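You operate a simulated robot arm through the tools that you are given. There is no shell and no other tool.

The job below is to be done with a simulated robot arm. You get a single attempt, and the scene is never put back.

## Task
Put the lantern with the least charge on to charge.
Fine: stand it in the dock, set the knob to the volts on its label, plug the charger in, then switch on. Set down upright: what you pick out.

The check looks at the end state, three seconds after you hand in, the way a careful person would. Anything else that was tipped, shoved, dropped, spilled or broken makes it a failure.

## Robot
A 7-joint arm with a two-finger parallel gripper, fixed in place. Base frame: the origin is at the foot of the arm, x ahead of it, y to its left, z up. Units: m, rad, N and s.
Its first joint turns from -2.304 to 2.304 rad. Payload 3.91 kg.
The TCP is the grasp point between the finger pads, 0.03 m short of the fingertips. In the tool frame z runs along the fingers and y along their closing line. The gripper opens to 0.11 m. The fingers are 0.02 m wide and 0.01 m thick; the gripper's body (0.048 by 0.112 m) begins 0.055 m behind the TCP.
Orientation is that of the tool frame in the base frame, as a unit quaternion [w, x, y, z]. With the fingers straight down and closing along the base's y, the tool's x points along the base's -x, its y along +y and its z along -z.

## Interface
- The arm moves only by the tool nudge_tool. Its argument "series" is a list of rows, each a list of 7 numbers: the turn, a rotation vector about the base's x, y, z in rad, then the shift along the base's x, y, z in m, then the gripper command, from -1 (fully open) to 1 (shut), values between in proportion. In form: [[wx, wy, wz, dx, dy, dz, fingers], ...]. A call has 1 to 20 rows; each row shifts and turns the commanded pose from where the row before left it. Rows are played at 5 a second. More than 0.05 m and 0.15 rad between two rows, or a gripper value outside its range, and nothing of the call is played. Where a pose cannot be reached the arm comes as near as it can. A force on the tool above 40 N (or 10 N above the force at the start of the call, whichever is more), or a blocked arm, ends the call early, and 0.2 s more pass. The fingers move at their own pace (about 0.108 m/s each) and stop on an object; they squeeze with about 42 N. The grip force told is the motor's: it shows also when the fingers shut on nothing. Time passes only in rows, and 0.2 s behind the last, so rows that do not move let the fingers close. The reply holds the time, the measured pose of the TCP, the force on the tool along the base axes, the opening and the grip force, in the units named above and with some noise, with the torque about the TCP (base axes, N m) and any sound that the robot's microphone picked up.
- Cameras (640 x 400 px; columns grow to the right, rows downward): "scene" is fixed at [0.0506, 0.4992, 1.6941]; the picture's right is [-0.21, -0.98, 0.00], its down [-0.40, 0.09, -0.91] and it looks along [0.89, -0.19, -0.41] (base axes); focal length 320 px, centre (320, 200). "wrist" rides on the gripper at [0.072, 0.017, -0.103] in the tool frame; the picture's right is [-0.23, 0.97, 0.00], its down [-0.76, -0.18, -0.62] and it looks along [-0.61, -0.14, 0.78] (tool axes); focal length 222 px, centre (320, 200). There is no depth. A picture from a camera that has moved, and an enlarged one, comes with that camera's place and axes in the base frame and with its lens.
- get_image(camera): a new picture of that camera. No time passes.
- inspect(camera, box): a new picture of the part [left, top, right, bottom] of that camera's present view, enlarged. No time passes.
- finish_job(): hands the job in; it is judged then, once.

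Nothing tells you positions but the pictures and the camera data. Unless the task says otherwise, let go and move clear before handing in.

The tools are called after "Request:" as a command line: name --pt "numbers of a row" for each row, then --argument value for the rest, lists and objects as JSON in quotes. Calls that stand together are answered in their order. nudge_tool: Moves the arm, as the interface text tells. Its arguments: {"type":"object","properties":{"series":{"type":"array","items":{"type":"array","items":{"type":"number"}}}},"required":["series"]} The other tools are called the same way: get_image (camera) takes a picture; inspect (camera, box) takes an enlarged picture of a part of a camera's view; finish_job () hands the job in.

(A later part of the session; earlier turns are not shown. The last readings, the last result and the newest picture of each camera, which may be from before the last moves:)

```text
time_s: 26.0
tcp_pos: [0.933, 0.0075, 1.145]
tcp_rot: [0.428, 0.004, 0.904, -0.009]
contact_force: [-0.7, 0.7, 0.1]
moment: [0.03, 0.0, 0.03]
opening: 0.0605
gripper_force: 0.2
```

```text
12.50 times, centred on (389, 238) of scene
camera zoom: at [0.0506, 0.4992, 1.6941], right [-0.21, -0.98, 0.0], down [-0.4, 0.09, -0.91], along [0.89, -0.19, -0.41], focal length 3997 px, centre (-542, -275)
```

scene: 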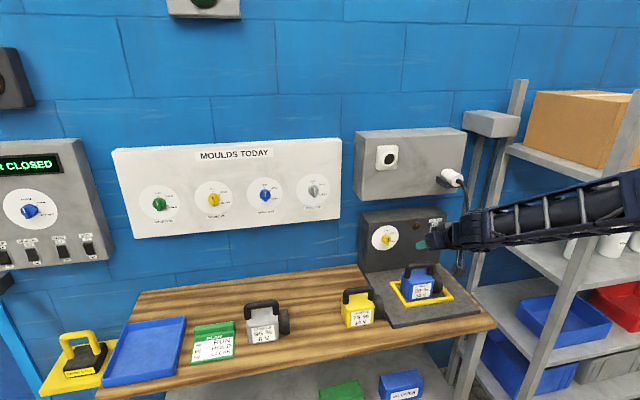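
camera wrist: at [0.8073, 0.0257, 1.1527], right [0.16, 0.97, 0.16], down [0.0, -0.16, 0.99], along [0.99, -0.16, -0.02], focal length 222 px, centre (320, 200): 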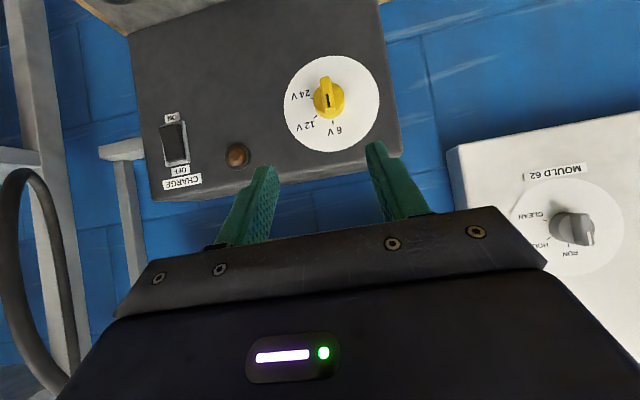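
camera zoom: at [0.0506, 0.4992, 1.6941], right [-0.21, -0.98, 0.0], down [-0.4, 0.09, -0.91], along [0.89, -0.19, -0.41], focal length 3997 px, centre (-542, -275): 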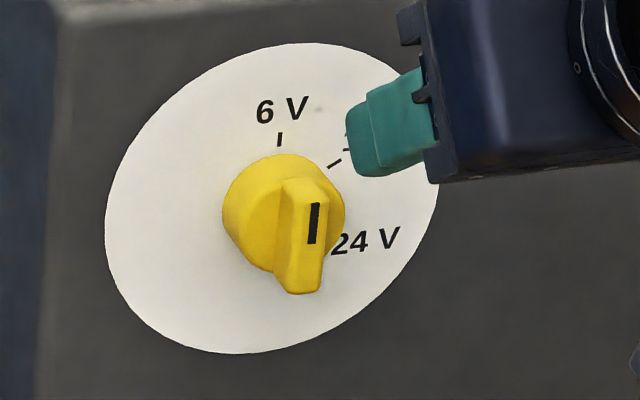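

The knob axis is refined to y≈0.0145, z≈1.0355, with the ridge front at x≈1.044 and the panel at x≈1.0725. I'll approach along the tool direction so the fingertips straddle the ridge just short of the knob's round part.

Request:
nudge_tool --pt "0 0 0 0.025 0.003 -0.03 -0.1" --pt "0 0 0 0.022 0.0035 -0.029 -0.1" --pt "0 0 0 0.015 0 -0.0125 -0.2" --pt "0 0 0 0.01 0 -0.0085 -0.2" --pt "0 0 0 0 0 0 -0.2"

Request:
inspect --camera "wrist" --box '[200, 0, 440, 220]'

Request:
inspect --camera "scene" --box '[360, 210, 440, 270]'

```text
time_s: 27.2
tcp_pos: [1.0049, 0.0155, 1.0645]
tcp_rot: [0.428, 0.004, 0.904, -0.009]
contact_force: [0.0, 0.3, 0.8]
moment: [-0.01, -0.01, -0.01]
opening: 0.066
gripper_force: 0.0
```

```text
1.82 times, centred on (320, 110) of wrist
camera zoom: at [0.8807, 0.0328, 1.0722], right [0.16, 0.97, 0.16], down [0.0, -0.16, 0.99], along [0.99, -0.16, -0.02], focal length 404 px, centre (320, 364)
```

zoom: 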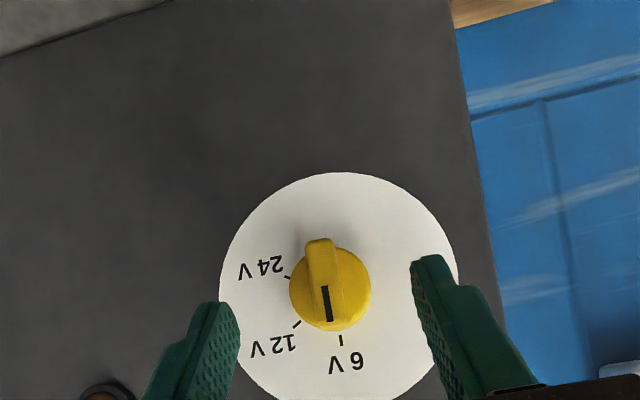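

```text
6.67 times, centred on (400, 240) of scene
camera zoom: at [0.0506, 0.4992, 1.6941], right [-0.21, -0.98, 0.0], down [-0.4, 0.09, -0.91], along [0.89, -0.19, -0.41], focal length 2132 px, centre (-213, -67)
```

zoom: 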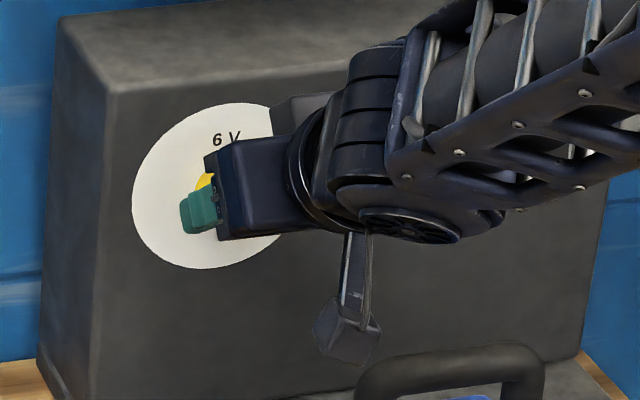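

The fingers are lined up on either side of the ridge within about 1 mm. I'll advance the last 25 mm along the tool axis and close on the ridge.

Request:
nudge_tool --pt "0 0 0 0.01 0 -0.008 -0.2" --pt "0 0 0 0.009 0 -0.0075 -0.2" --pt "0 0 0 0 0 0 -0.2"

Request:
inspect --camera "wrist" --box '[220, 80, 420, 240]'

```text
time_s: 28.0
tcp_pos: [1.0268, 0.0135, 1.0477]
tcp_rot: [0.429, 0.005, 0.903, -0.011]
contact_force: [0.1, 0.5, 1.5]
moment: [0.02, -0.04, 0.02]
opening: 0.066
gripper_force: 0.1
```

```text
2.50 times, centred on (320, 160) of wrist
camera zoom: at [0.9008, 0.0325, 1.0559], right [0.16, 0.97, 0.16], down [0.0, -0.16, 0.99], along [0.99, -0.16, -0.02], focal length 555 px, centre (320, 300)
```

zoom: 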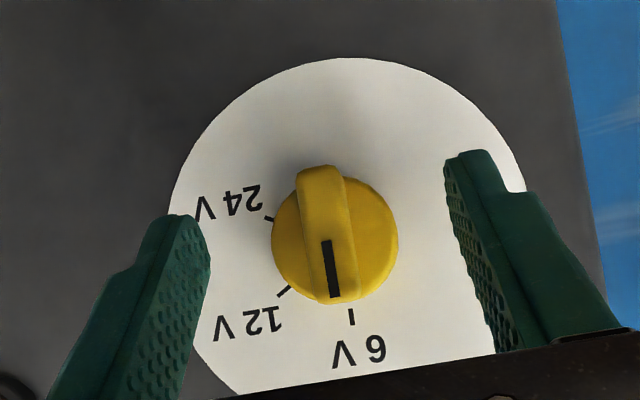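

The fingers straddle the ridge without touching. I'll close on it.

Request:
nudge_tool --pt "0 0 0 0 0 0 0.3" --pt "0 0 0 0 0 0 0.6" --pt "0 0 0 0 0 0 1" --pt "0 0 0 0 0 0 1" --pt "0 0 0 0 0 0 1"

Request:
inspect --camera "wrist" --box '[220, 80, 420, 240]'

```text
time_s: 29.2
tcp_pos: [1.0261, 0.0164, 1.0473]
tcp_rot: [0.428, 0.005, 0.904, -0.01]
contact_force: [3.3, 11.6, -0.1]
moment: [0.14, -0.04, 0.44]
opening: 0.0356
gripper_force: 44.8
```

```text
2.50 times, centred on (320, 160) of wrist
camera zoom: at [0.9008, 0.0336, 1.0558], right [0.16, 0.97, 0.16], down [0.0, -0.16, 0.99], along [0.99, -0.16, -0.02], focal length 555 px, centre (320, 300)
```

zoom: 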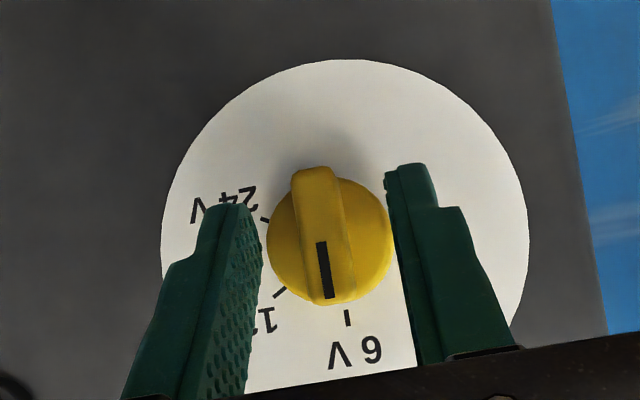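

The fingers stopped at 0.0356 m, so they have clamped the knob's round body (0.036 m across) around the ridge, slightly off to one side. That grip can still turn it: I'll relieve the side force and turn about the knob axis by a first 30°, then look.

Request:
nudge_tool --pt "0 0 0 0 0.002 0 1" --pt "0 0 0 0 0 0 1"

Request:
nudge_tool --pt "0.1309 0 0 0 -0.00154 -0.0001 1" --pt "0.1309 0 0 0 -0.00151 -0.0003 1" --pt "0.1309 0 0 0 -0.00146 -0.0005 1" --pt "0.1309 0 0 0 -0.00138 -0.00068 1" --pt "0 0 0 0 0 0 1"

Request:
inspect --camera "wrist" --box '[220, 80, 420, 240]'

Request:
inspect --camera "scene" --box '[360, 200, 480, 300]'

```text
time_s: 29.8
tcp_pos: [1.0271, 0.0172, 1.0474]
tcp_rot: [0.428, 0.006, 0.904, -0.011]
contact_force: [5.9, 1.2, -2.7]
moment: [0.02, -0.29, 0.19]
opening: 0.0354
gripper_force: 44.9
```

```text
time_s: 31.0
tcp_pos: [1.0258, 0.0095, 1.0472]
tcp_rot: [0.413, 0.116, 0.875, 0.226]
contact_force: [23.6, -2.5, 11.4]
moment: [0.06, -0.63, -0.01]
opening: 0.0355
gripper_force: 45.4
```

```text
2.50 times, centred on (320, 160) of wrist
camera zoom: at [0.9006, 0.0212, 1.0635], right [0.16, 0.76, 0.63], down [0.0, -0.64, 0.77], along [0.99, -0.13, -0.1], focal length 555 px, centre (320, 300)
```

zoom: 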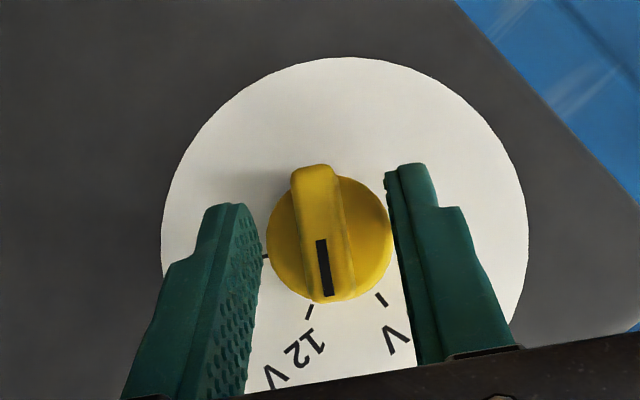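

```text
4.00 times, centred on (420, 250) of scene
camera zoom: at [0.0506, 0.4992, 1.6941], right [-0.21, -0.98, 0.0], down [-0.4, 0.09, -0.91], along [0.89, -0.19, -0.41], focal length 1279 px, centre (-80, 0)
```

zoom: 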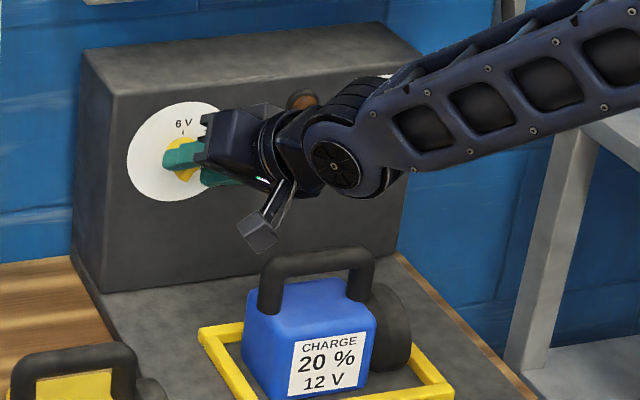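

The knob turns with the gripper (about 30° so far), with some force building up as the arm drifts. I'll relieve that and turn the remaining 30°.

Request:
nudge_tool --pt "0 0 0 0.003 0 0.0015 1" --pt "0.1309 0 0 0.0005 -0.00128 -0.0006 1" --pt "0.1309 0 0 0.0005 -0.00116 -0.0008 1" --pt "0.1309 0 0 0.0005 -0.00102 -0.001 1" --pt "0.1309 0 0 0.0005 -0.00086 -0.001 1" --pt "0 0 0 0 0 0 1"

Request:
inspect --camera "wrist" --box '[220, 80, 420, 240]'

Request:
inspect --camera "scene" --box '[360, 200, 480, 300]'

```text
time_s: 32.4
tcp_pos: [1.0282, 0.0066, 1.0427]
tcp_rot: [0.367, 0.219, 0.788, 0.443]
contact_force: [-8.5, -3.4, 2.2]
moment: [0.01, -0.01, 0.27]
opening: 0.0355
gripper_force: 44.4
stopped in row 6: the force on the tool passed its limit at 41 N (the readings are from after the stop); the commanded pose is now the measured one
```

```text
2.50 times, centred on (320, 160) of wrist
camera zoom: at [0.9032, 0.0071, 1.0636], right [0.16, 0.35, 0.92], down [0.0, -0.94, 0.35], along [0.99, -0.06, -0.15], focal length 555 px, centre (320, 300)
```

zoom: 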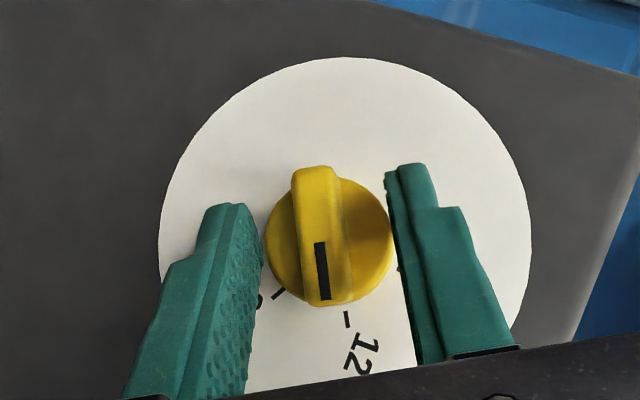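

```text
4.00 times, centred on (420, 250) of scene
camera zoom: at [0.0506, 0.4992, 1.6941], right [-0.21, -0.98, 0.0], down [-0.4, 0.09, -0.91], along [0.89, -0.19, -0.41], focal length 1279 px, centre (-80, 0)
```

zoom: 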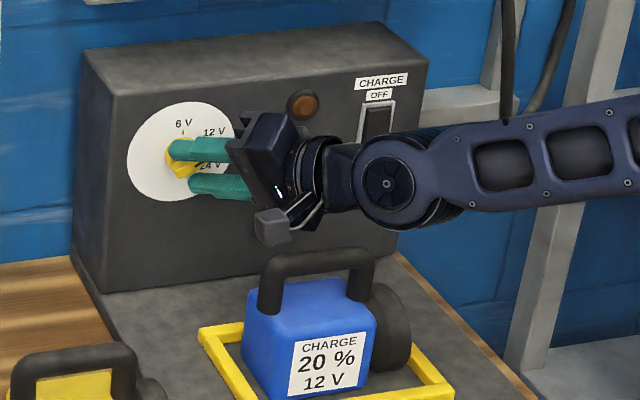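

The knob's mark now lines up with the 12 V tick exactly as it did with 6 V before. I'll open the fingers and retreat along the tool axis, upward and away from the lantern.

Request:
nudge_tool --pt "0 0 0 0 0 0 0.3" --pt "0 0 0 0 0 0 0" --pt "0 0 0 0 0 0 -0.2" --pt "0 0 0 0 0 0 -0.2"

Request:
inspect --camera "wrist" --box '[220, 80, 420, 240]'

```text
time_s: 33.4
tcp_pos: [1.0293, 0.0062, 1.0421]
tcp_rot: [0.367, 0.218, 0.788, 0.443]
contact_force: [0.2, 0.7, 0.2]
moment: [-0.03, -0.04, 0.0]
opening: 0.0659
gripper_force: 0.1
```

```text
2.50 times, centred on (320, 160) of wrist
camera zoom: at [0.9035, 0.0074, 1.0633], right [0.16, 0.35, 0.92], down [0.0, -0.94, 0.35], along [0.99, -0.06, -0.15], focal length 555 px, centre (320, 300)
```

zoom: 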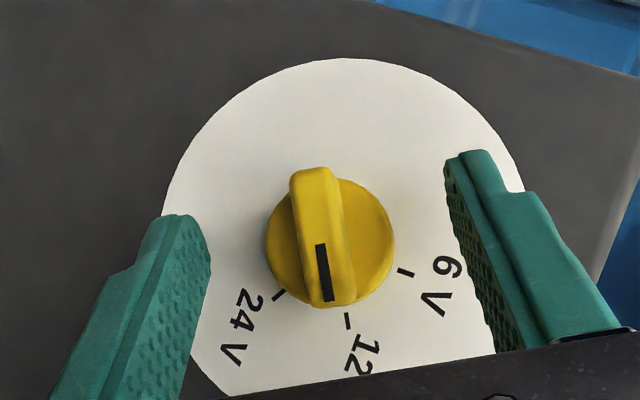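

The knob holds at 12 V. I'll retreat, rise, and unwind the turn while climbing to look at the plug and socket.

Request:
nudge_tool --pt "0 0 0 -0.013 -0.009 0.006 -0.2" --pt "0 0 0 -0.013 -0.009 0.006 -0.2" --pt "0 0 0 -0.013 -0.009 0.006 -0.2" --pt "0 0 0 -0.013 -0.005 0.03 -0.2" --pt "-0.1309 0 0 -0.013 -0.005 0.03 -0.2" --pt "-0.1309 0 0 -0.013 -0.005 0.03 -0.2" --pt "-0.1309 0 0 -0.013 -0.005 0.03 -0.2" --pt "-0.1309 0 0 -0.013 -0.005 0.03 -0.5" --pt "-0.1309 0 0 -0.013 -0.005 0.03 -0.5" --pt "-0.1309 0 0 -0.013 -0.005 0.03 -0.5" --pt "-0.1309 0 0 -0.013 -0.005 0.03 -0.5" --pt "-0.1309 0 0 -0.01 -0.005 0.02 -0.5" --pt "0 0 0 0 0 0 -0.5"

Request:
get_image --camera "wrist"

Request:
get_image --camera "scene"

```text
time_s: 36.2
tcp_pos: [0.8764, -0.063, 1.3216]
tcp_rot: [0.428, 0.007, 0.904, -0.012]
contact_force: [0.4, -0.4, 0.6]
moment: [-0.01, 0.01, -0.01]
opening: 0.0824
gripper_force: 0.0
```

```text
taken
camera wrist: at [0.7504, -0.0458, 1.3294], right [0.16, 0.97, 0.16], down [0.0, -0.16, 0.99], along [0.99, -0.16, -0.03], focal length 222 px, centre (320, 200)
```

wrist: 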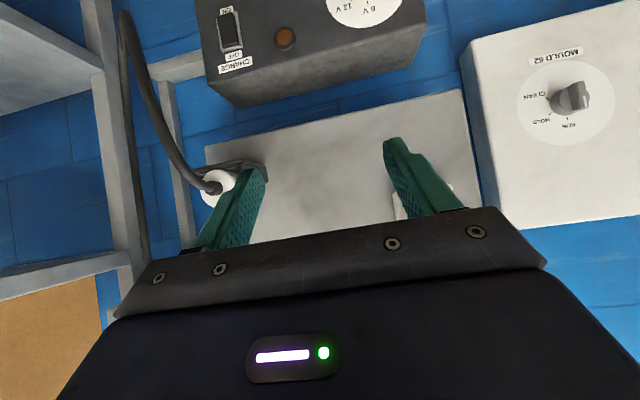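

```text
taken
```

scene: 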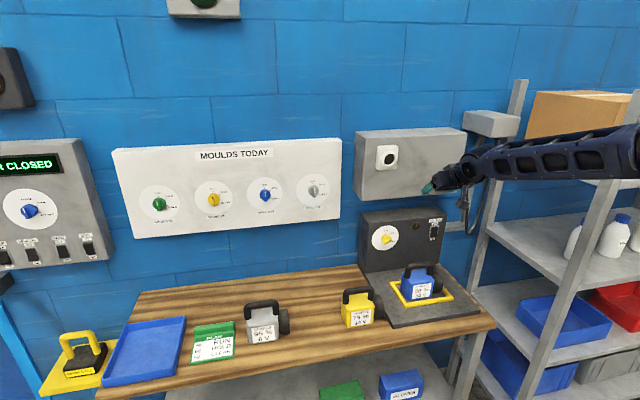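

The knob is set. I'll rise further so the wrist camera looks down onto the plug and socket, and verify the knob in the scene view.

Request:
nudge_tool --pt "0 0 0 -0.01 -0.005 0.04 -0.5" --pt "0 0 0 -0.01 -0.005 0.04 -0.5" --pt "0 0 0 -0.01 -0.005 0.04 -0.5" --pt "0 0 0 0 -0.005 0.03 -0.5" --pt "0 0 0 0 0 0 -0.5"

Request:
get_image --camera "wrist"

Request:
inspect --camera "scene" --box '[360, 210, 450, 266]'

Request:
inspect --camera "scene" --box '[420, 100, 530, 240]'

```text
time_s: 37.4
tcp_pos: [0.8471, -0.0865, 1.4698]
tcp_rot: [0.427, 0.006, 0.904, -0.01]
contact_force: [-0.6, -1.0, -0.2]
moment: [-0.01, -0.01, -0.05]
opening: 0.0825
gripper_force: 0.0
```

```text
taken
camera wrist: at [0.7207, -0.0678, 1.4791], right [0.16, 0.97, 0.16], down [0.0, -0.17, 0.99], along [0.99, -0.16, -0.03], focal length 222 px, centre (320, 200)
```

wrist: 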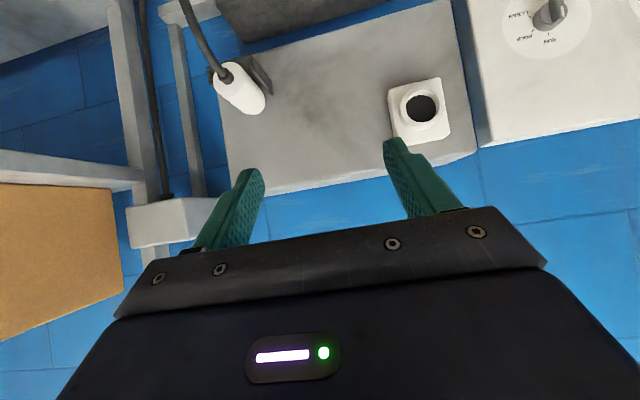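

```text
7.11 times, centred on (405, 238) of scene
camera zoom: at [0.0506, 0.4992, 1.6941], right [-0.21, -0.98, 0.0], down [-0.4, 0.09, -0.91], along [0.89, -0.19, -0.41], focal length 2274 px, centre (-284, -70)
```

zoom: 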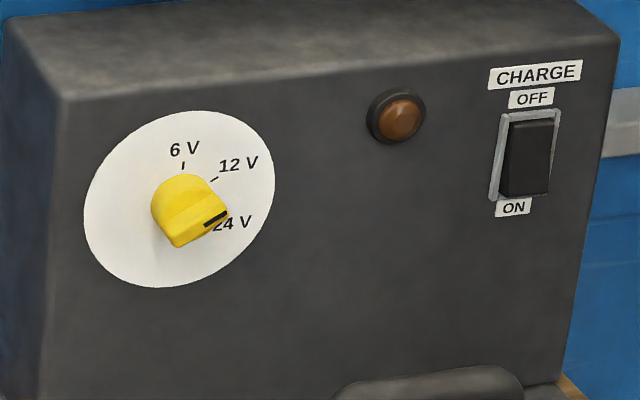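

```text
2.86 times, centred on (475, 170) of scene
camera zoom: at [0.0506, 0.4992, 1.6941], right [-0.21, -0.98, 0.0], down [-0.4, 0.09, -0.91], along [0.89, -0.19, -0.41], focal length 914 px, centre (-123, 286)
```

zoom: 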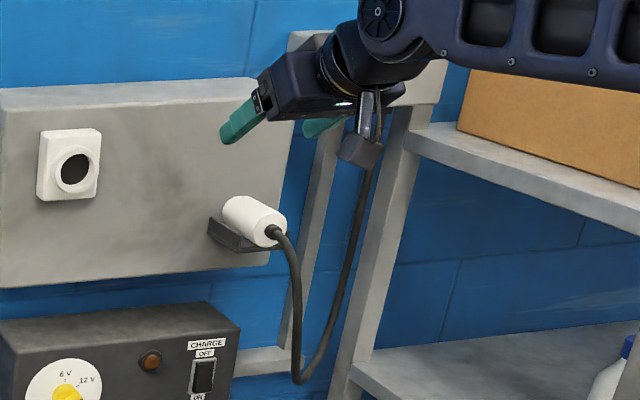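

The knob ridge is parallel to the 12 V tick direction, so that's right. Now close-ups of plug and socket from the wrist camera.

Request:
inspect --camera "wrist" --box '[170, 40, 290, 130]'

Request:
inspect --camera "wrist" --box '[370, 60, 470, 160]'

Request:
inspect --camera "scene" --box '[432, 160, 472, 195]'

Request:
inspect --camera "scene" --box '[365, 135, 410, 180]'

```text
4.44 times, centred on (230, 85) of wrist
camera zoom: at [0.7207, -0.0678, 1.4791], right [0.16, 0.97, 0.16], down [0.0, -0.17, 0.99], along [0.99, -0.16, -0.03], focal length 987 px, centre (720, 711)
```

zoom: 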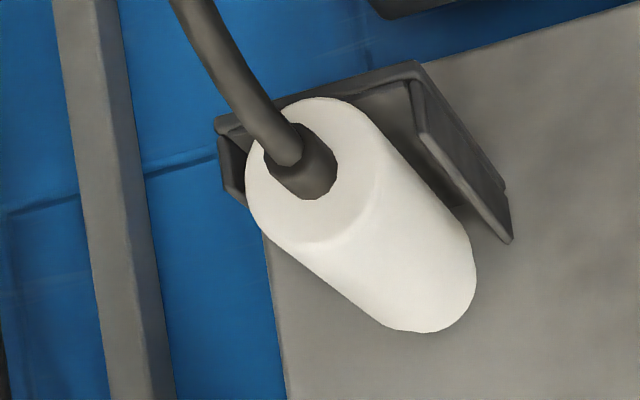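

```text
4.00 times, centred on (420, 110) of wrist
camera zoom: at [0.7207, -0.0678, 1.4791], right [0.16, 0.97, 0.16], down [0.0, -0.17, 0.99], along [0.99, -0.16, -0.03], focal length 888 px, centre (-80, 560)
```

zoom: 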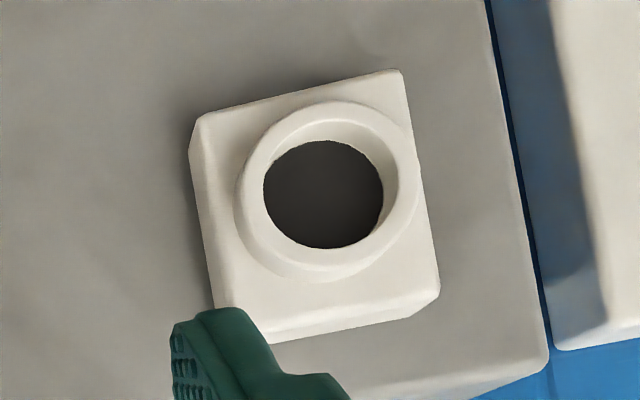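

```text
11.43 times, centred on (452, 178) of scene
camera zoom: at [0.0506, 0.4992, 1.6941], right [-0.21, -0.98, 0.0], down [-0.4, 0.09, -0.91], along [0.89, -0.19, -0.41], focal length 3654 px, centre (-1189, 457)
```

zoom: 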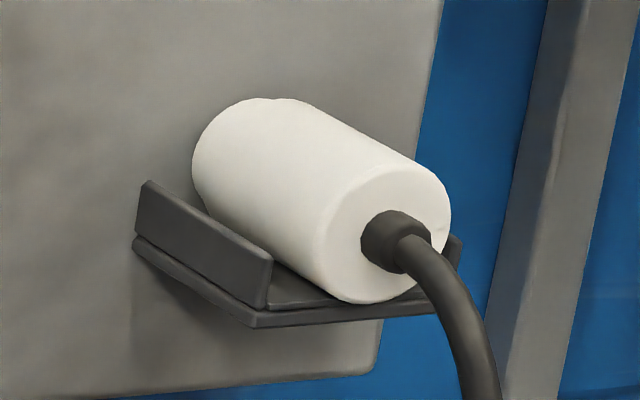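

```text
8.89 times, centred on (388, 158) of scene
camera zoom: at [0.0506, 0.4992, 1.6941], right [-0.21, -0.98, 0.0], down [-0.4, 0.09, -0.91], along [0.89, -0.19, -0.41], focal length 2842 px, centre (-280, 578)
```

zoom: 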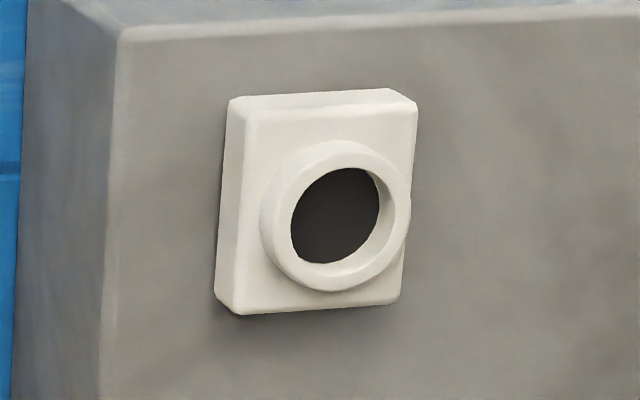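

The plug is a plain white cylinder (axis along x, near face at about (0.998, −0.208, 1.288), ~0.068 long, ~0.045 across) lying between two low lips on a shelf. The socket mouth is about 0.048 across. I need the socket centre precisely, so I'll take larger enlargements.

Request:
inspect --camera "scene" --box '[372, 142, 404, 174]'

Request:
inspect --camera "wrist" --box '[390, 75, 460, 145]'

Request:
inspect --camera "wrist" --box '[195, 45, 275, 125]'

```text
12.50 times, centred on (388, 158) of scene
camera zoom: at [0.0506, 0.4992, 1.6941], right [-0.21, -0.98, 0.0], down [-0.4, 0.09, -0.91], along [0.89, -0.19, -0.41], focal length 3997 px, centre (-530, 725)
```

zoom: 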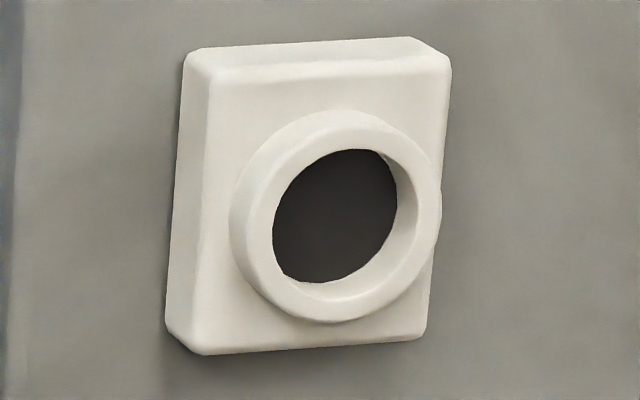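

```text
5.71 times, centred on (425, 110) of wrist
camera zoom: at [0.7207, -0.0678, 1.4791], right [0.16, 0.97, 0.16], down [0.0, -0.17, 0.99], along [0.99, -0.16, -0.03], focal length 1269 px, centre (-280, 714)
```

zoom: 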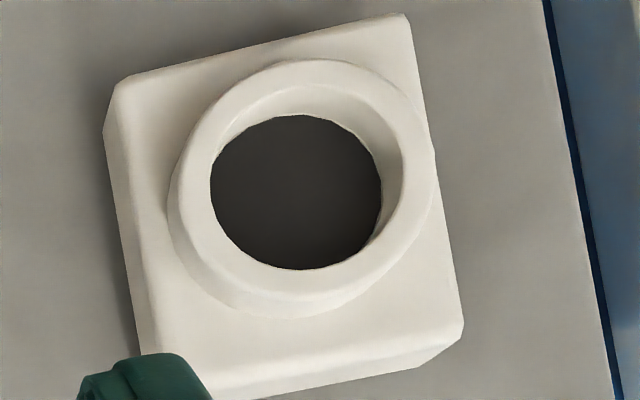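

```text
5.00 times, centred on (235, 85) of wrist
camera zoom: at [0.7207, -0.0678, 1.4791], right [0.16, 0.97, 0.16], down [0.0, -0.17, 0.99], along [0.99, -0.16, -0.03], focal length 1111 px, centre (745, 775)
```

zoom: 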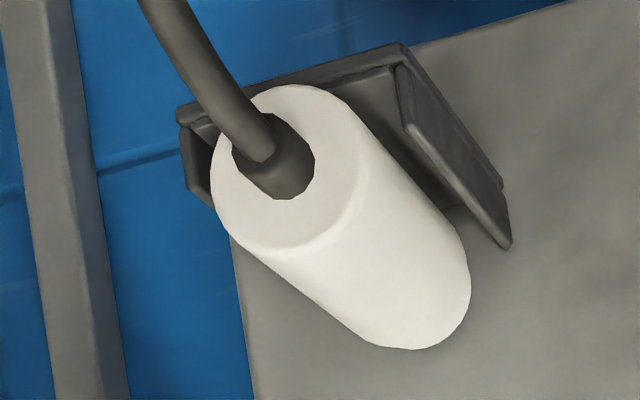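

The socket mouth centre is about (1.045, 0.0395, 1.3685); the plug's depth is less certain from these views. I'll swing the tool to horizontal (pointing at the wall) in front of the plug, correcting the small yaw/roll error, and look again from there.

Request:
nudge_tool --pt "0.013 0 0.019 0 -0.02 0 -0.1" --pt "0 -0.1372 0 0.006 -0.02 -0.01 -0.1" --pt "0 -0.1372 0 0.006 -0.02 -0.01 -0.1" --pt "0 -0.1372 0 0.006 -0.02 -0.01 -0.1" --pt "0 -0.1372 0 0.006 -0.02 -0.01 -0.1" --pt "0 -0.1372 0 0.006 -0.02 -0.01 -0.1" --pt "0 0 0 0 0 0 -0.1"

Request:
get_image --camera "wrist"

Request:
get_image --camera "scene"

```text
time_s: 39.0
tcp_pos: [0.8693, -0.1646, 1.4323]
tcp_rot: [0.628, -0.016, 0.778, 0.021]
contact_force: [0.3, 0.3, 0.2]
moment: [0.05, -0.01, 0.0]
opening: 0.0606
gripper_force: 0.0
out of reach, approached as far as the arm can: row 4, 5, 6
```

```text
taken
camera wrist: at [0.752, -0.1544, 1.383], right [-0.01, 0.97, 0.24], down [-0.44, -0.21, 0.87], along [0.9, -0.1, 0.43], focal length 222 px, centre (320, 200)
```

wrist: 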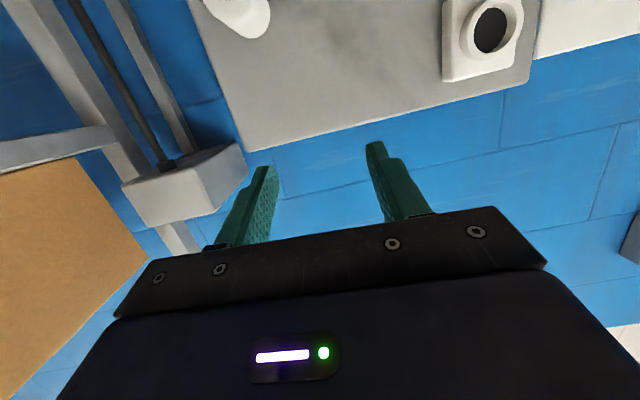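

```text
taken
```

scene: 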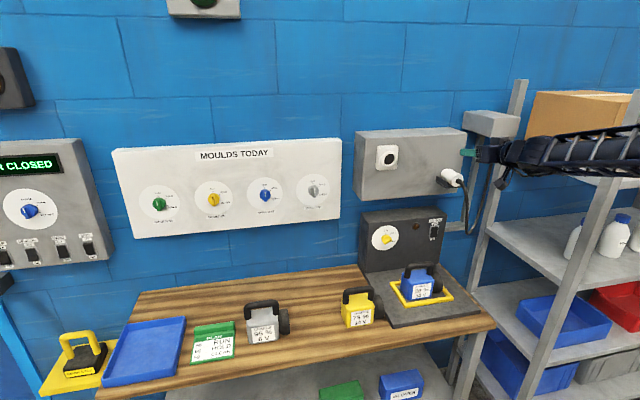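

The tool got to about 12° below horizontal before hitting a joint limit at this close distance. I'll move farther out toward the plug, correct the small yaw, and see whether it can level out there.

Request:
nudge_tool --pt "0 0 0 0.02 -0.015 -0.015 -0.1" --pt "-0.012 0 -0.05 0.02 -0.015 -0.015 -0.1" --pt "0 0 0 0.015 -0.012 -0.015 -0.1" --pt "0 -0.05 0 0 0 -0.01 -0.1" --pt "0 -0.05 0 0 0 -0.01 -0.1" --pt "0 0 0 0 0 0 -0.1"

Request:
get_image --camera "wrist"

Request:
inspect --camera "scene" --box '[400, 110, 540, 220]'

```text
time_s: 40.4
tcp_pos: [0.9233, -0.2071, 1.3671]
tcp_rot: [0.667, -0.001, 0.745, 0.002]
contact_force: [-0.1, -0.4, -0.1]
moment: [0.01, 0.0, -0.02]
opening: 0.0604
gripper_force: 0.0
```

```text
taken
camera wrist: at [0.8121, -0.1923, 1.3056], right [0.02, 0.97, 0.23], down [-0.53, -0.18, 0.83], along [0.85, -0.14, 0.52], focal length 222 px, centre (320, 200)
```

wrist: 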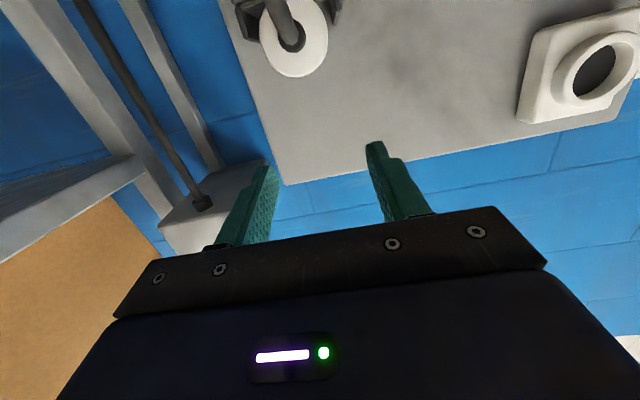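

```text
3.64 times, centred on (470, 165) of scene
camera zoom: at [0.0506, 0.4992, 1.6941], right [-0.21, -0.98, 0.0], down [-0.4, 0.09, -0.91], along [0.89, -0.19, -0.41], focal length 1163 px, centre (-226, 327)
```

zoom: 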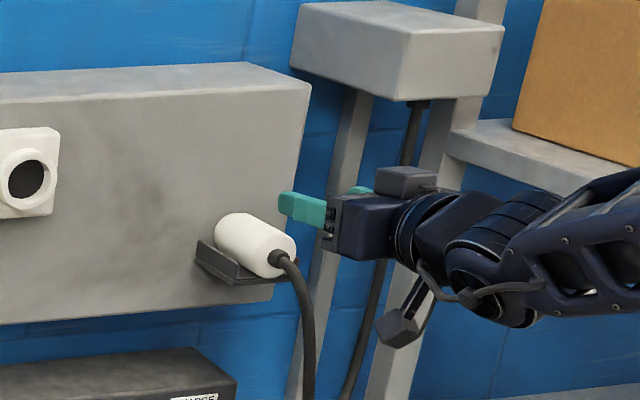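

The tool is now nearly level (6° down) and reachable. From here I can see the plug's near face head-on; I'll enlarge to fix its position.

Request:
inspect --camera "wrist" --box '[220, 0, 360, 90]'

Request:
inspect --camera "wrist" --box '[510, 0, 640, 130]'

Request:
inspect --camera "scene" --box '[434, 160, 474, 195]'

```text
4.44 times, centred on (290, 45) of wrist
camera zoom: at [0.8121, -0.1923, 1.3056], right [0.02, 0.97, 0.23], down [-0.53, -0.18, 0.83], along [0.85, -0.14, 0.52], focal length 987 px, centre (453, 889)
```

zoom: 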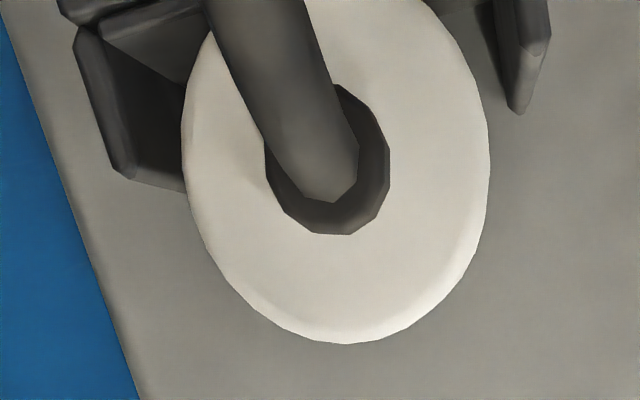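

```text
3.08 times, centred on (575, 65) of wrist
camera zoom: at [0.8121, -0.1923, 1.3056], right [0.02, 0.97, 0.23], down [-0.53, -0.18, 0.83], along [0.85, -0.14, 0.52], focal length 684 px, centre (-465, 615)
```

zoom: 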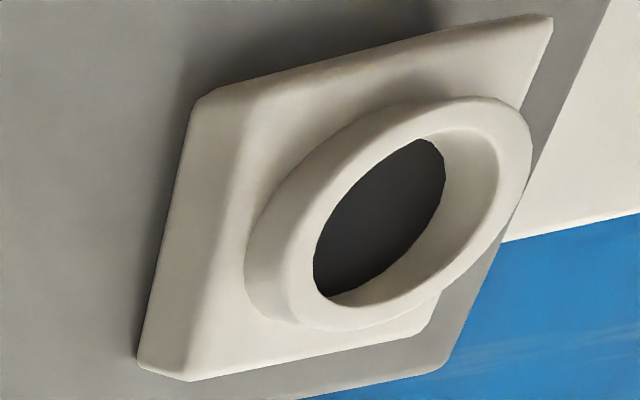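

```text
11.43 times, centred on (454, 178) of scene
camera zoom: at [0.0506, 0.4992, 1.6941], right [-0.21, -0.98, 0.0], down [-0.4, 0.09, -0.91], along [0.89, -0.19, -0.41], focal length 3654 px, centre (-1211, 457)
```

zoom: 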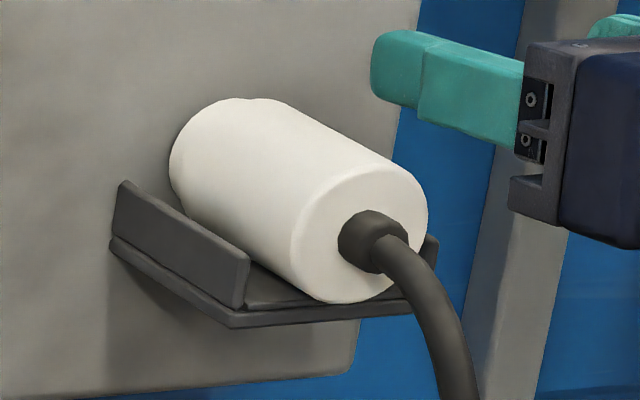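

The plug's near face is centred at about (1.004, −0.211, 1.2855), the shelf lips are at y≈−0.177 and −0.245 with tops at z≈1.281, and the socket centre is (1.042, 0.0405, 1.3687). I'll level the tool and bring it to z≈1.294 in front of the plug so the fingers pass just above the lips.

Request:
nudge_tool --pt "0 -0.055 0 0 -0.002 -0.025 -0.1" --pt "0 -0.055 0 0 -0.002 -0.025 -0.1" --pt "0 0 0 0 0 -0.022 -0.1" --pt "0 0 0 0 0 0 -0.1"

Request:
get_image --camera "wrist"

Request:
inspect --camera "scene" --box '[420, 140, 520, 220]'

```text
time_s: 41.4
tcp_pos: [0.9239, -0.2107, 1.294]
tcp_rot: [0.706, -0.001, 0.708, 0.002]
contact_force: [0.3, 0.3, 0.9]
moment: [0.01, 0.03, 0.03]
opening: 0.0605
gripper_force: 0.2
```

```text
taken
camera wrist: at [0.8204, -0.1967, 1.2212], right [0.0, 0.97, 0.23], down [-0.62, -0.18, 0.76], along [0.78, -0.14, 0.61], focal length 222 px, centre (320, 200)
```

wrist: 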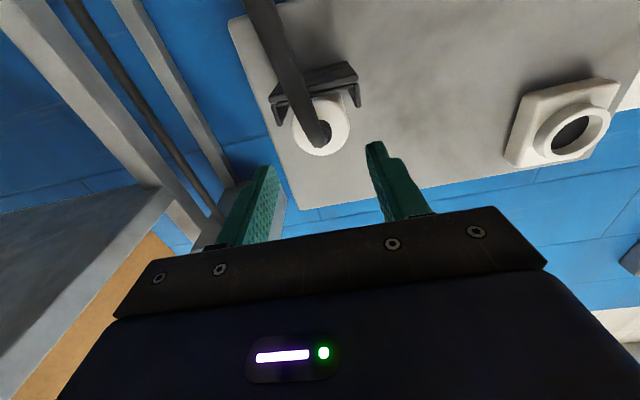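

```text
5.00 times, centred on (470, 180) of scene
camera zoom: at [0.0506, 0.4992, 1.6941], right [-0.21, -0.98, 0.0], down [-0.4, 0.09, -0.91], along [0.89, -0.19, -0.41], focal length 1599 px, centre (-430, 300)
```

zoom: 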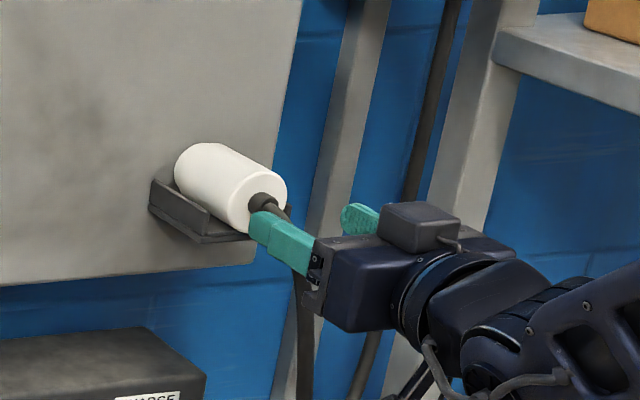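

The tool is level in front of the plug. I'll check the alignment with enlargements before advancing.

Request:
inspect --camera "wrist" --box '[230, 50, 410, 200]'

Request:
inspect --camera "wrist" --box '[500, 70, 620, 180]'

```text
2.67 times, centred on (320, 125) of wrist
camera zoom: at [0.8204, -0.1967, 1.2212], right [0.0, 0.97, 0.23], down [-0.62, -0.18, 0.76], along [0.78, -0.14, 0.61], focal length 592 px, centre (320, 400)
```

zoom: 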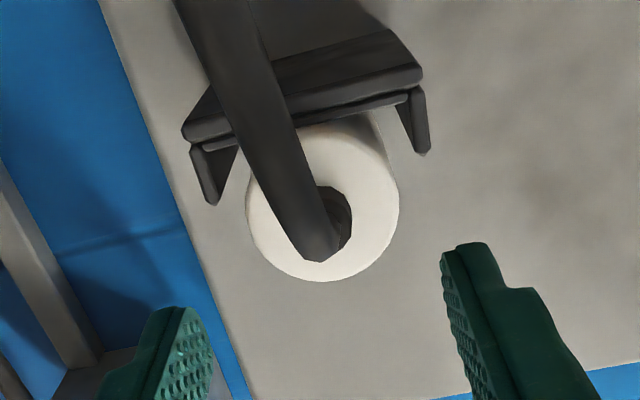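

```text
3.64 times, centred on (560, 125) of wrist
camera zoom: at [0.8204, -0.1967, 1.2212], right [0.0, 0.97, 0.23], down [-0.62, -0.18, 0.76], along [0.78, -0.14, 0.61], focal length 808 px, centre (-553, 473)
```

zoom: 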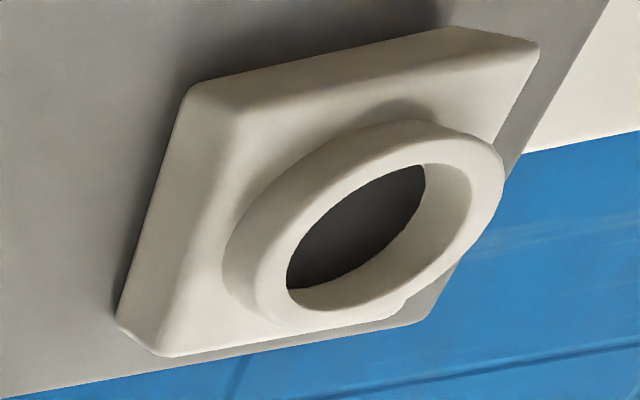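

Socket centre is confirmed at about (1.0415, 0.041, 1.3688) and the plug axis at (y −0.211, z 1.2866); the tool is aligned within 1 mm. I'll advance along x until the fingers overlap the rear ~25 mm of the plug.

Request:
nudge_tool --pt "0 0 0 0.02 0 0 -0.1" --pt "0 0 0 0.02 0 0 -0.1" --pt "0 0 0 0.02 0 0 -0.1" --pt "0 0 0 0.016 0 0 -0.1" --pt "0 0 0 0 0 0 -0.1"

Request:
get_image --camera "wrist"

Request:
inspect --camera "scene" --box '[425, 150, 505, 214]'

```text
time_s: 42.6
tcp_pos: [0.9985, -0.2107, 1.2949]
tcp_rot: [0.707, -0.001, 0.707, 0.002]
contact_force: [0.4, 0.2, 0.7]
moment: [-0.01, -0.06, 0.01]
opening: 0.0605
gripper_force: 0.0
```

```text
taken
camera wrist: at [0.8959, -0.1953, 1.2212], right [0.0, 0.97, 0.23], down [-0.62, -0.18, 0.76], along [0.78, -0.14, 0.61], focal length 222 px, centre (320, 200)
```

wrist: 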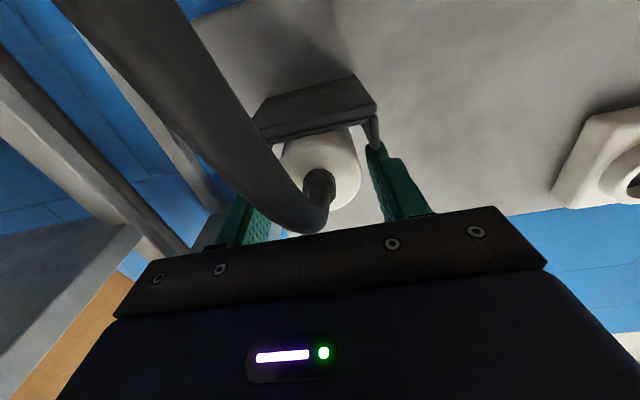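

```text
6.25 times, centred on (465, 182) of scene
camera zoom: at [0.0506, 0.4992, 1.6941], right [-0.21, -0.98, 0.0], down [-0.4, 0.09, -0.91], along [0.89, -0.19, -0.41], focal length 1998 px, centre (-586, 312)
```

zoom: 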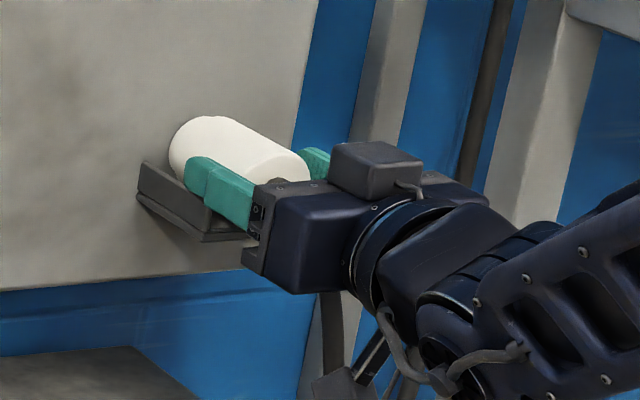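

The fingers are either side of the plug, above the lips, with no contact. I'll close on it.

Request:
nudge_tool --pt "0 0 0 0 0 0 0.1" --pt "0 0 0 0 0 0 0.4" --pt "0 0 0 0 0 0 1" --pt "0 0 0 0 0 0 1"

Request:
inspect --camera "wrist" --box '[220, 60, 440, 240]'

Request:
inspect --camera "scene" --box '[425, 150, 505, 214]'

```text
time_s: 43.6
tcp_pos: [0.9991, -0.2106, 1.2949]
tcp_rot: [0.707, -0.001, 0.707, 0.001]
contact_force: [-0.1, -0.3, 0.1]
moment: [-0.02, -0.02, 0.03]
opening: 0.0469
gripper_force: 41.6
```

```text
2.22 times, centred on (330, 150) of wrist
camera zoom: at [0.8958, -0.1953, 1.2211], right [0.0, 0.97, 0.23], down [-0.62, -0.18, 0.76], along [0.78, -0.14, 0.61], focal length 494 px, centre (298, 311)
```

zoom: 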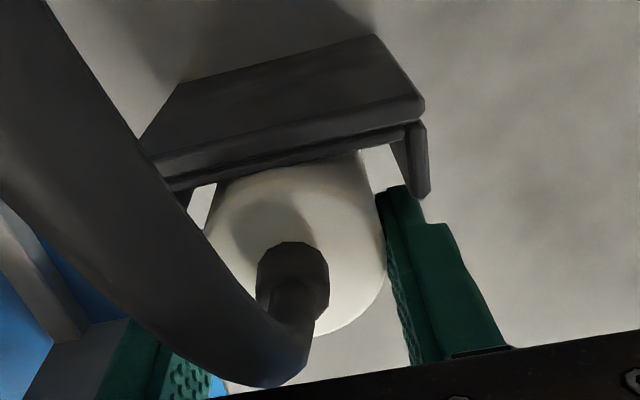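

```text
6.25 times, centred on (465, 182) of scene
camera zoom: at [0.0506, 0.4992, 1.6941], right [-0.21, -0.98, 0.0], down [-0.4, 0.09, -0.91], along [0.89, -0.19, -0.41], focal length 1998 px, centre (-586, 312)
```

zoom: 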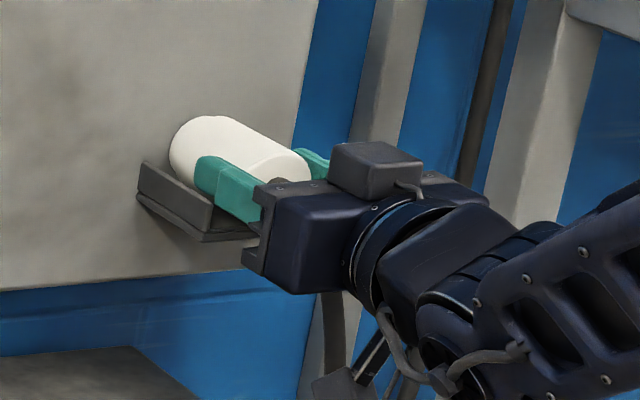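

The plug is held at 0.047 m opening. I'll lift it off the shelf, back away a little, and check how it sits in the fingers and what its front end looks like.

Request:
nudge_tool --pt "0 0 0 0 0 0.008 1" --pt "0 0 0 0 0 0.012 1" --pt "0 0 0 0 0 0.015 1" --pt "0 0 0 -0.01 0 0.015 1" --pt "0 0 0 -0.02 0.01 0.01 1" --pt "0 0 0 -0.02 0.02 0.01 1" --pt "0 0 0 0 0 0 1"

Request:
get_image --camera "scene"

Request:
inspect --camera "scene" --box '[410, 130, 490, 200]'

Request:
get_image --camera "wrist"

```text
time_s: 45.2
tcp_pos: [0.9499, -0.1804, 1.3657]
tcp_rot: [0.706, -0.001, 0.708, 0.001]
contact_force: [-0.4, 0.4, -1.5]
moment: [-0.02, 0.05, 0.0]
opening: 0.0471
gripper_force: 42.0
```

```text
taken
```

scene: 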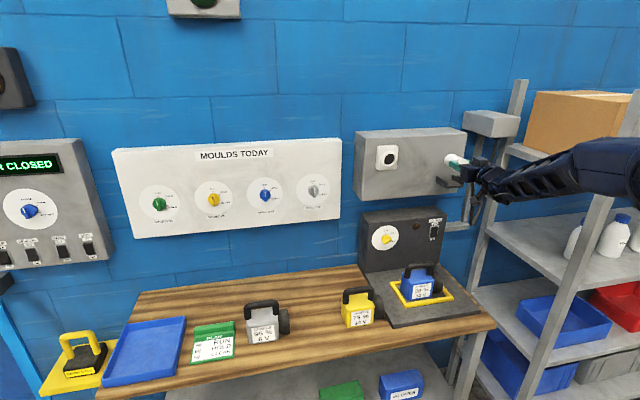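

```text
5.71 times, centred on (450, 165) of scene
camera zoom: at [0.0506, 0.4992, 1.6941], right [-0.21, -0.98, 0.0], down [-0.4, 0.09, -0.91], along [0.89, -0.19, -0.41], focal length 1827 px, centre (-423, 400)
```

zoom: 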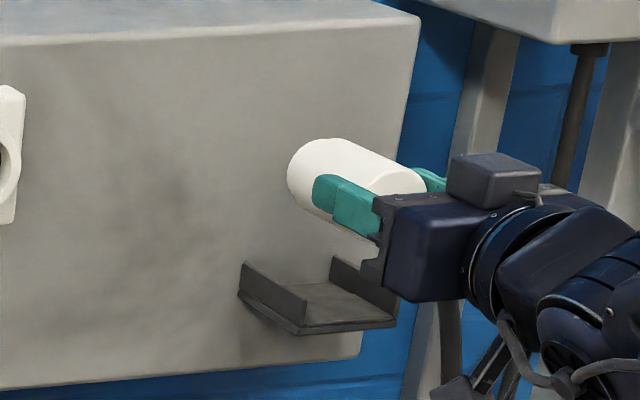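

```text
taken
camera wrist: at [0.8453, -0.1656, 1.2926], right [0.0, 0.97, 0.23], down [-0.62, -0.18, 0.76], along [0.78, -0.14, 0.6], focal length 222 px, centre (320, 200)
```

wrist: 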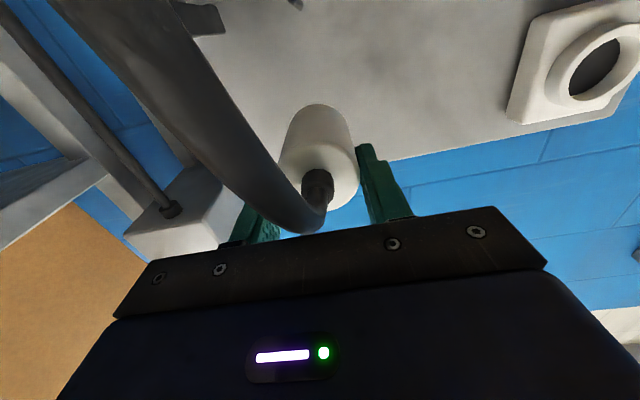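

The plug is held level. Before inserting I want to see its front end, since the body looks slightly wider than the hole; I'll carry it left toward the socket and stay well back from the wall.

Request:
nudge_tool --pt "0 0 0 -0.008 0.02 0.002 1" --pt "0 0 0 -0.008 0.035 0.002 1" --pt "0 0 0 -0.008 0.04 0.002 1" --pt "0 0 0 -0.006 0.04 0.002 1" --pt "0 0 0 0 0.04 0.002 1" --pt "0 0 0 0 0.03 0.001 1" --pt "0 0 0 0 0.015 0 1" --pt "0 0 0 0 0 0 1"

Request:
get_image --camera "scene"

Request:
inspect --camera "scene" --box '[360, 120, 450, 200]'

Request:
get_image --camera "wrist"

```text
time_s: 47.0
tcp_pos: [0.9184, 0.0387, 1.3761]
tcp_rot: [0.706, -0.001, 0.708, 0.002]
contact_force: [-0.1, 1.0, -1.1]
moment: [-0.01, 0.05, 0.01]
opening: 0.0469
gripper_force: 42.1
```

```text
taken
```

scene: 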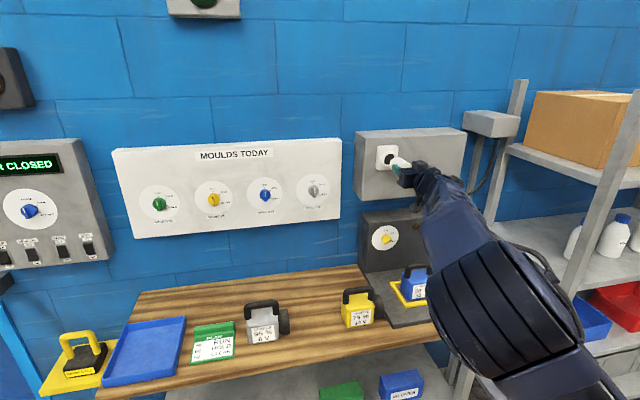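

```text
5.00 times, centred on (405, 160) of scene
camera zoom: at [0.0506, 0.4992, 1.6941], right [-0.21, -0.98, 0.0], down [-0.4, 0.09, -0.91], along [0.89, -0.19, -0.41], focal length 1599 px, centre (-105, 400)
```

zoom: 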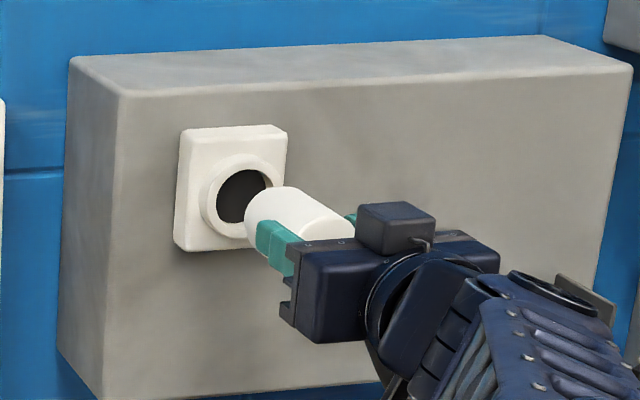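

```text
taken
camera wrist: at [0.8158, 0.054, 1.3042], right [-0.01, 0.97, 0.23], down [-0.62, -0.18, 0.76], along [0.78, -0.14, 0.61], focal length 222 px, centre (320, 200)
```

wrist: 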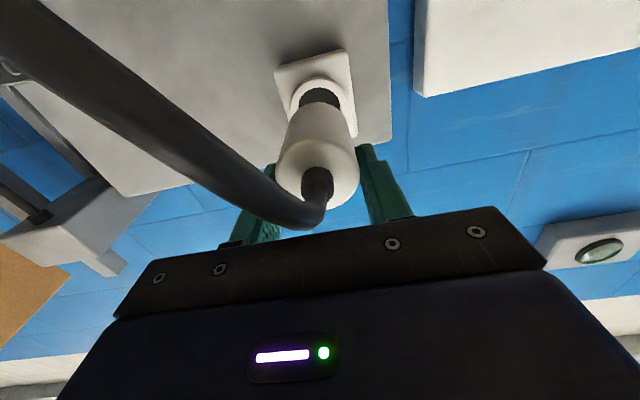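

The plug is in front of the socket. I'll enlarge the wrist view to compare the plug's front with the socket hole.

Request:
inspect --camera "wrist" --box '[255, 40, 385, 220]'

Request:
inspect --camera "scene" --box '[372, 142, 432, 182]'

```text
2.22 times, centred on (320, 130) of wrist
camera zoom: at [0.8158, 0.054, 1.3042], right [-0.01, 0.97, 0.23], down [-0.62, -0.18, 0.76], along [0.78, -0.14, 0.61], focal length 494 px, centre (320, 356)
```

zoom: 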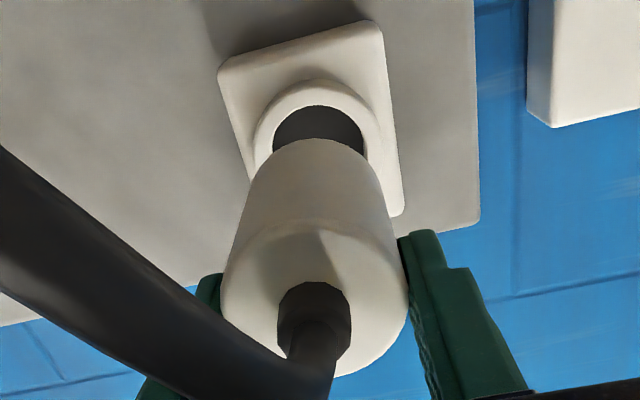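

```text
10.00 times, centred on (402, 162) of scene
camera zoom: at [0.0506, 0.4992, 1.6941], right [-0.21, -0.98, 0.0], down [-0.4, 0.09, -0.91], along [0.89, -0.19, -0.41], focal length 3197 px, centre (-500, 580)
```

zoom: 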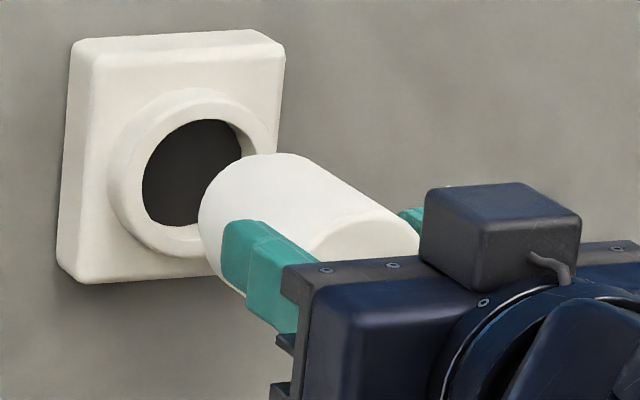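

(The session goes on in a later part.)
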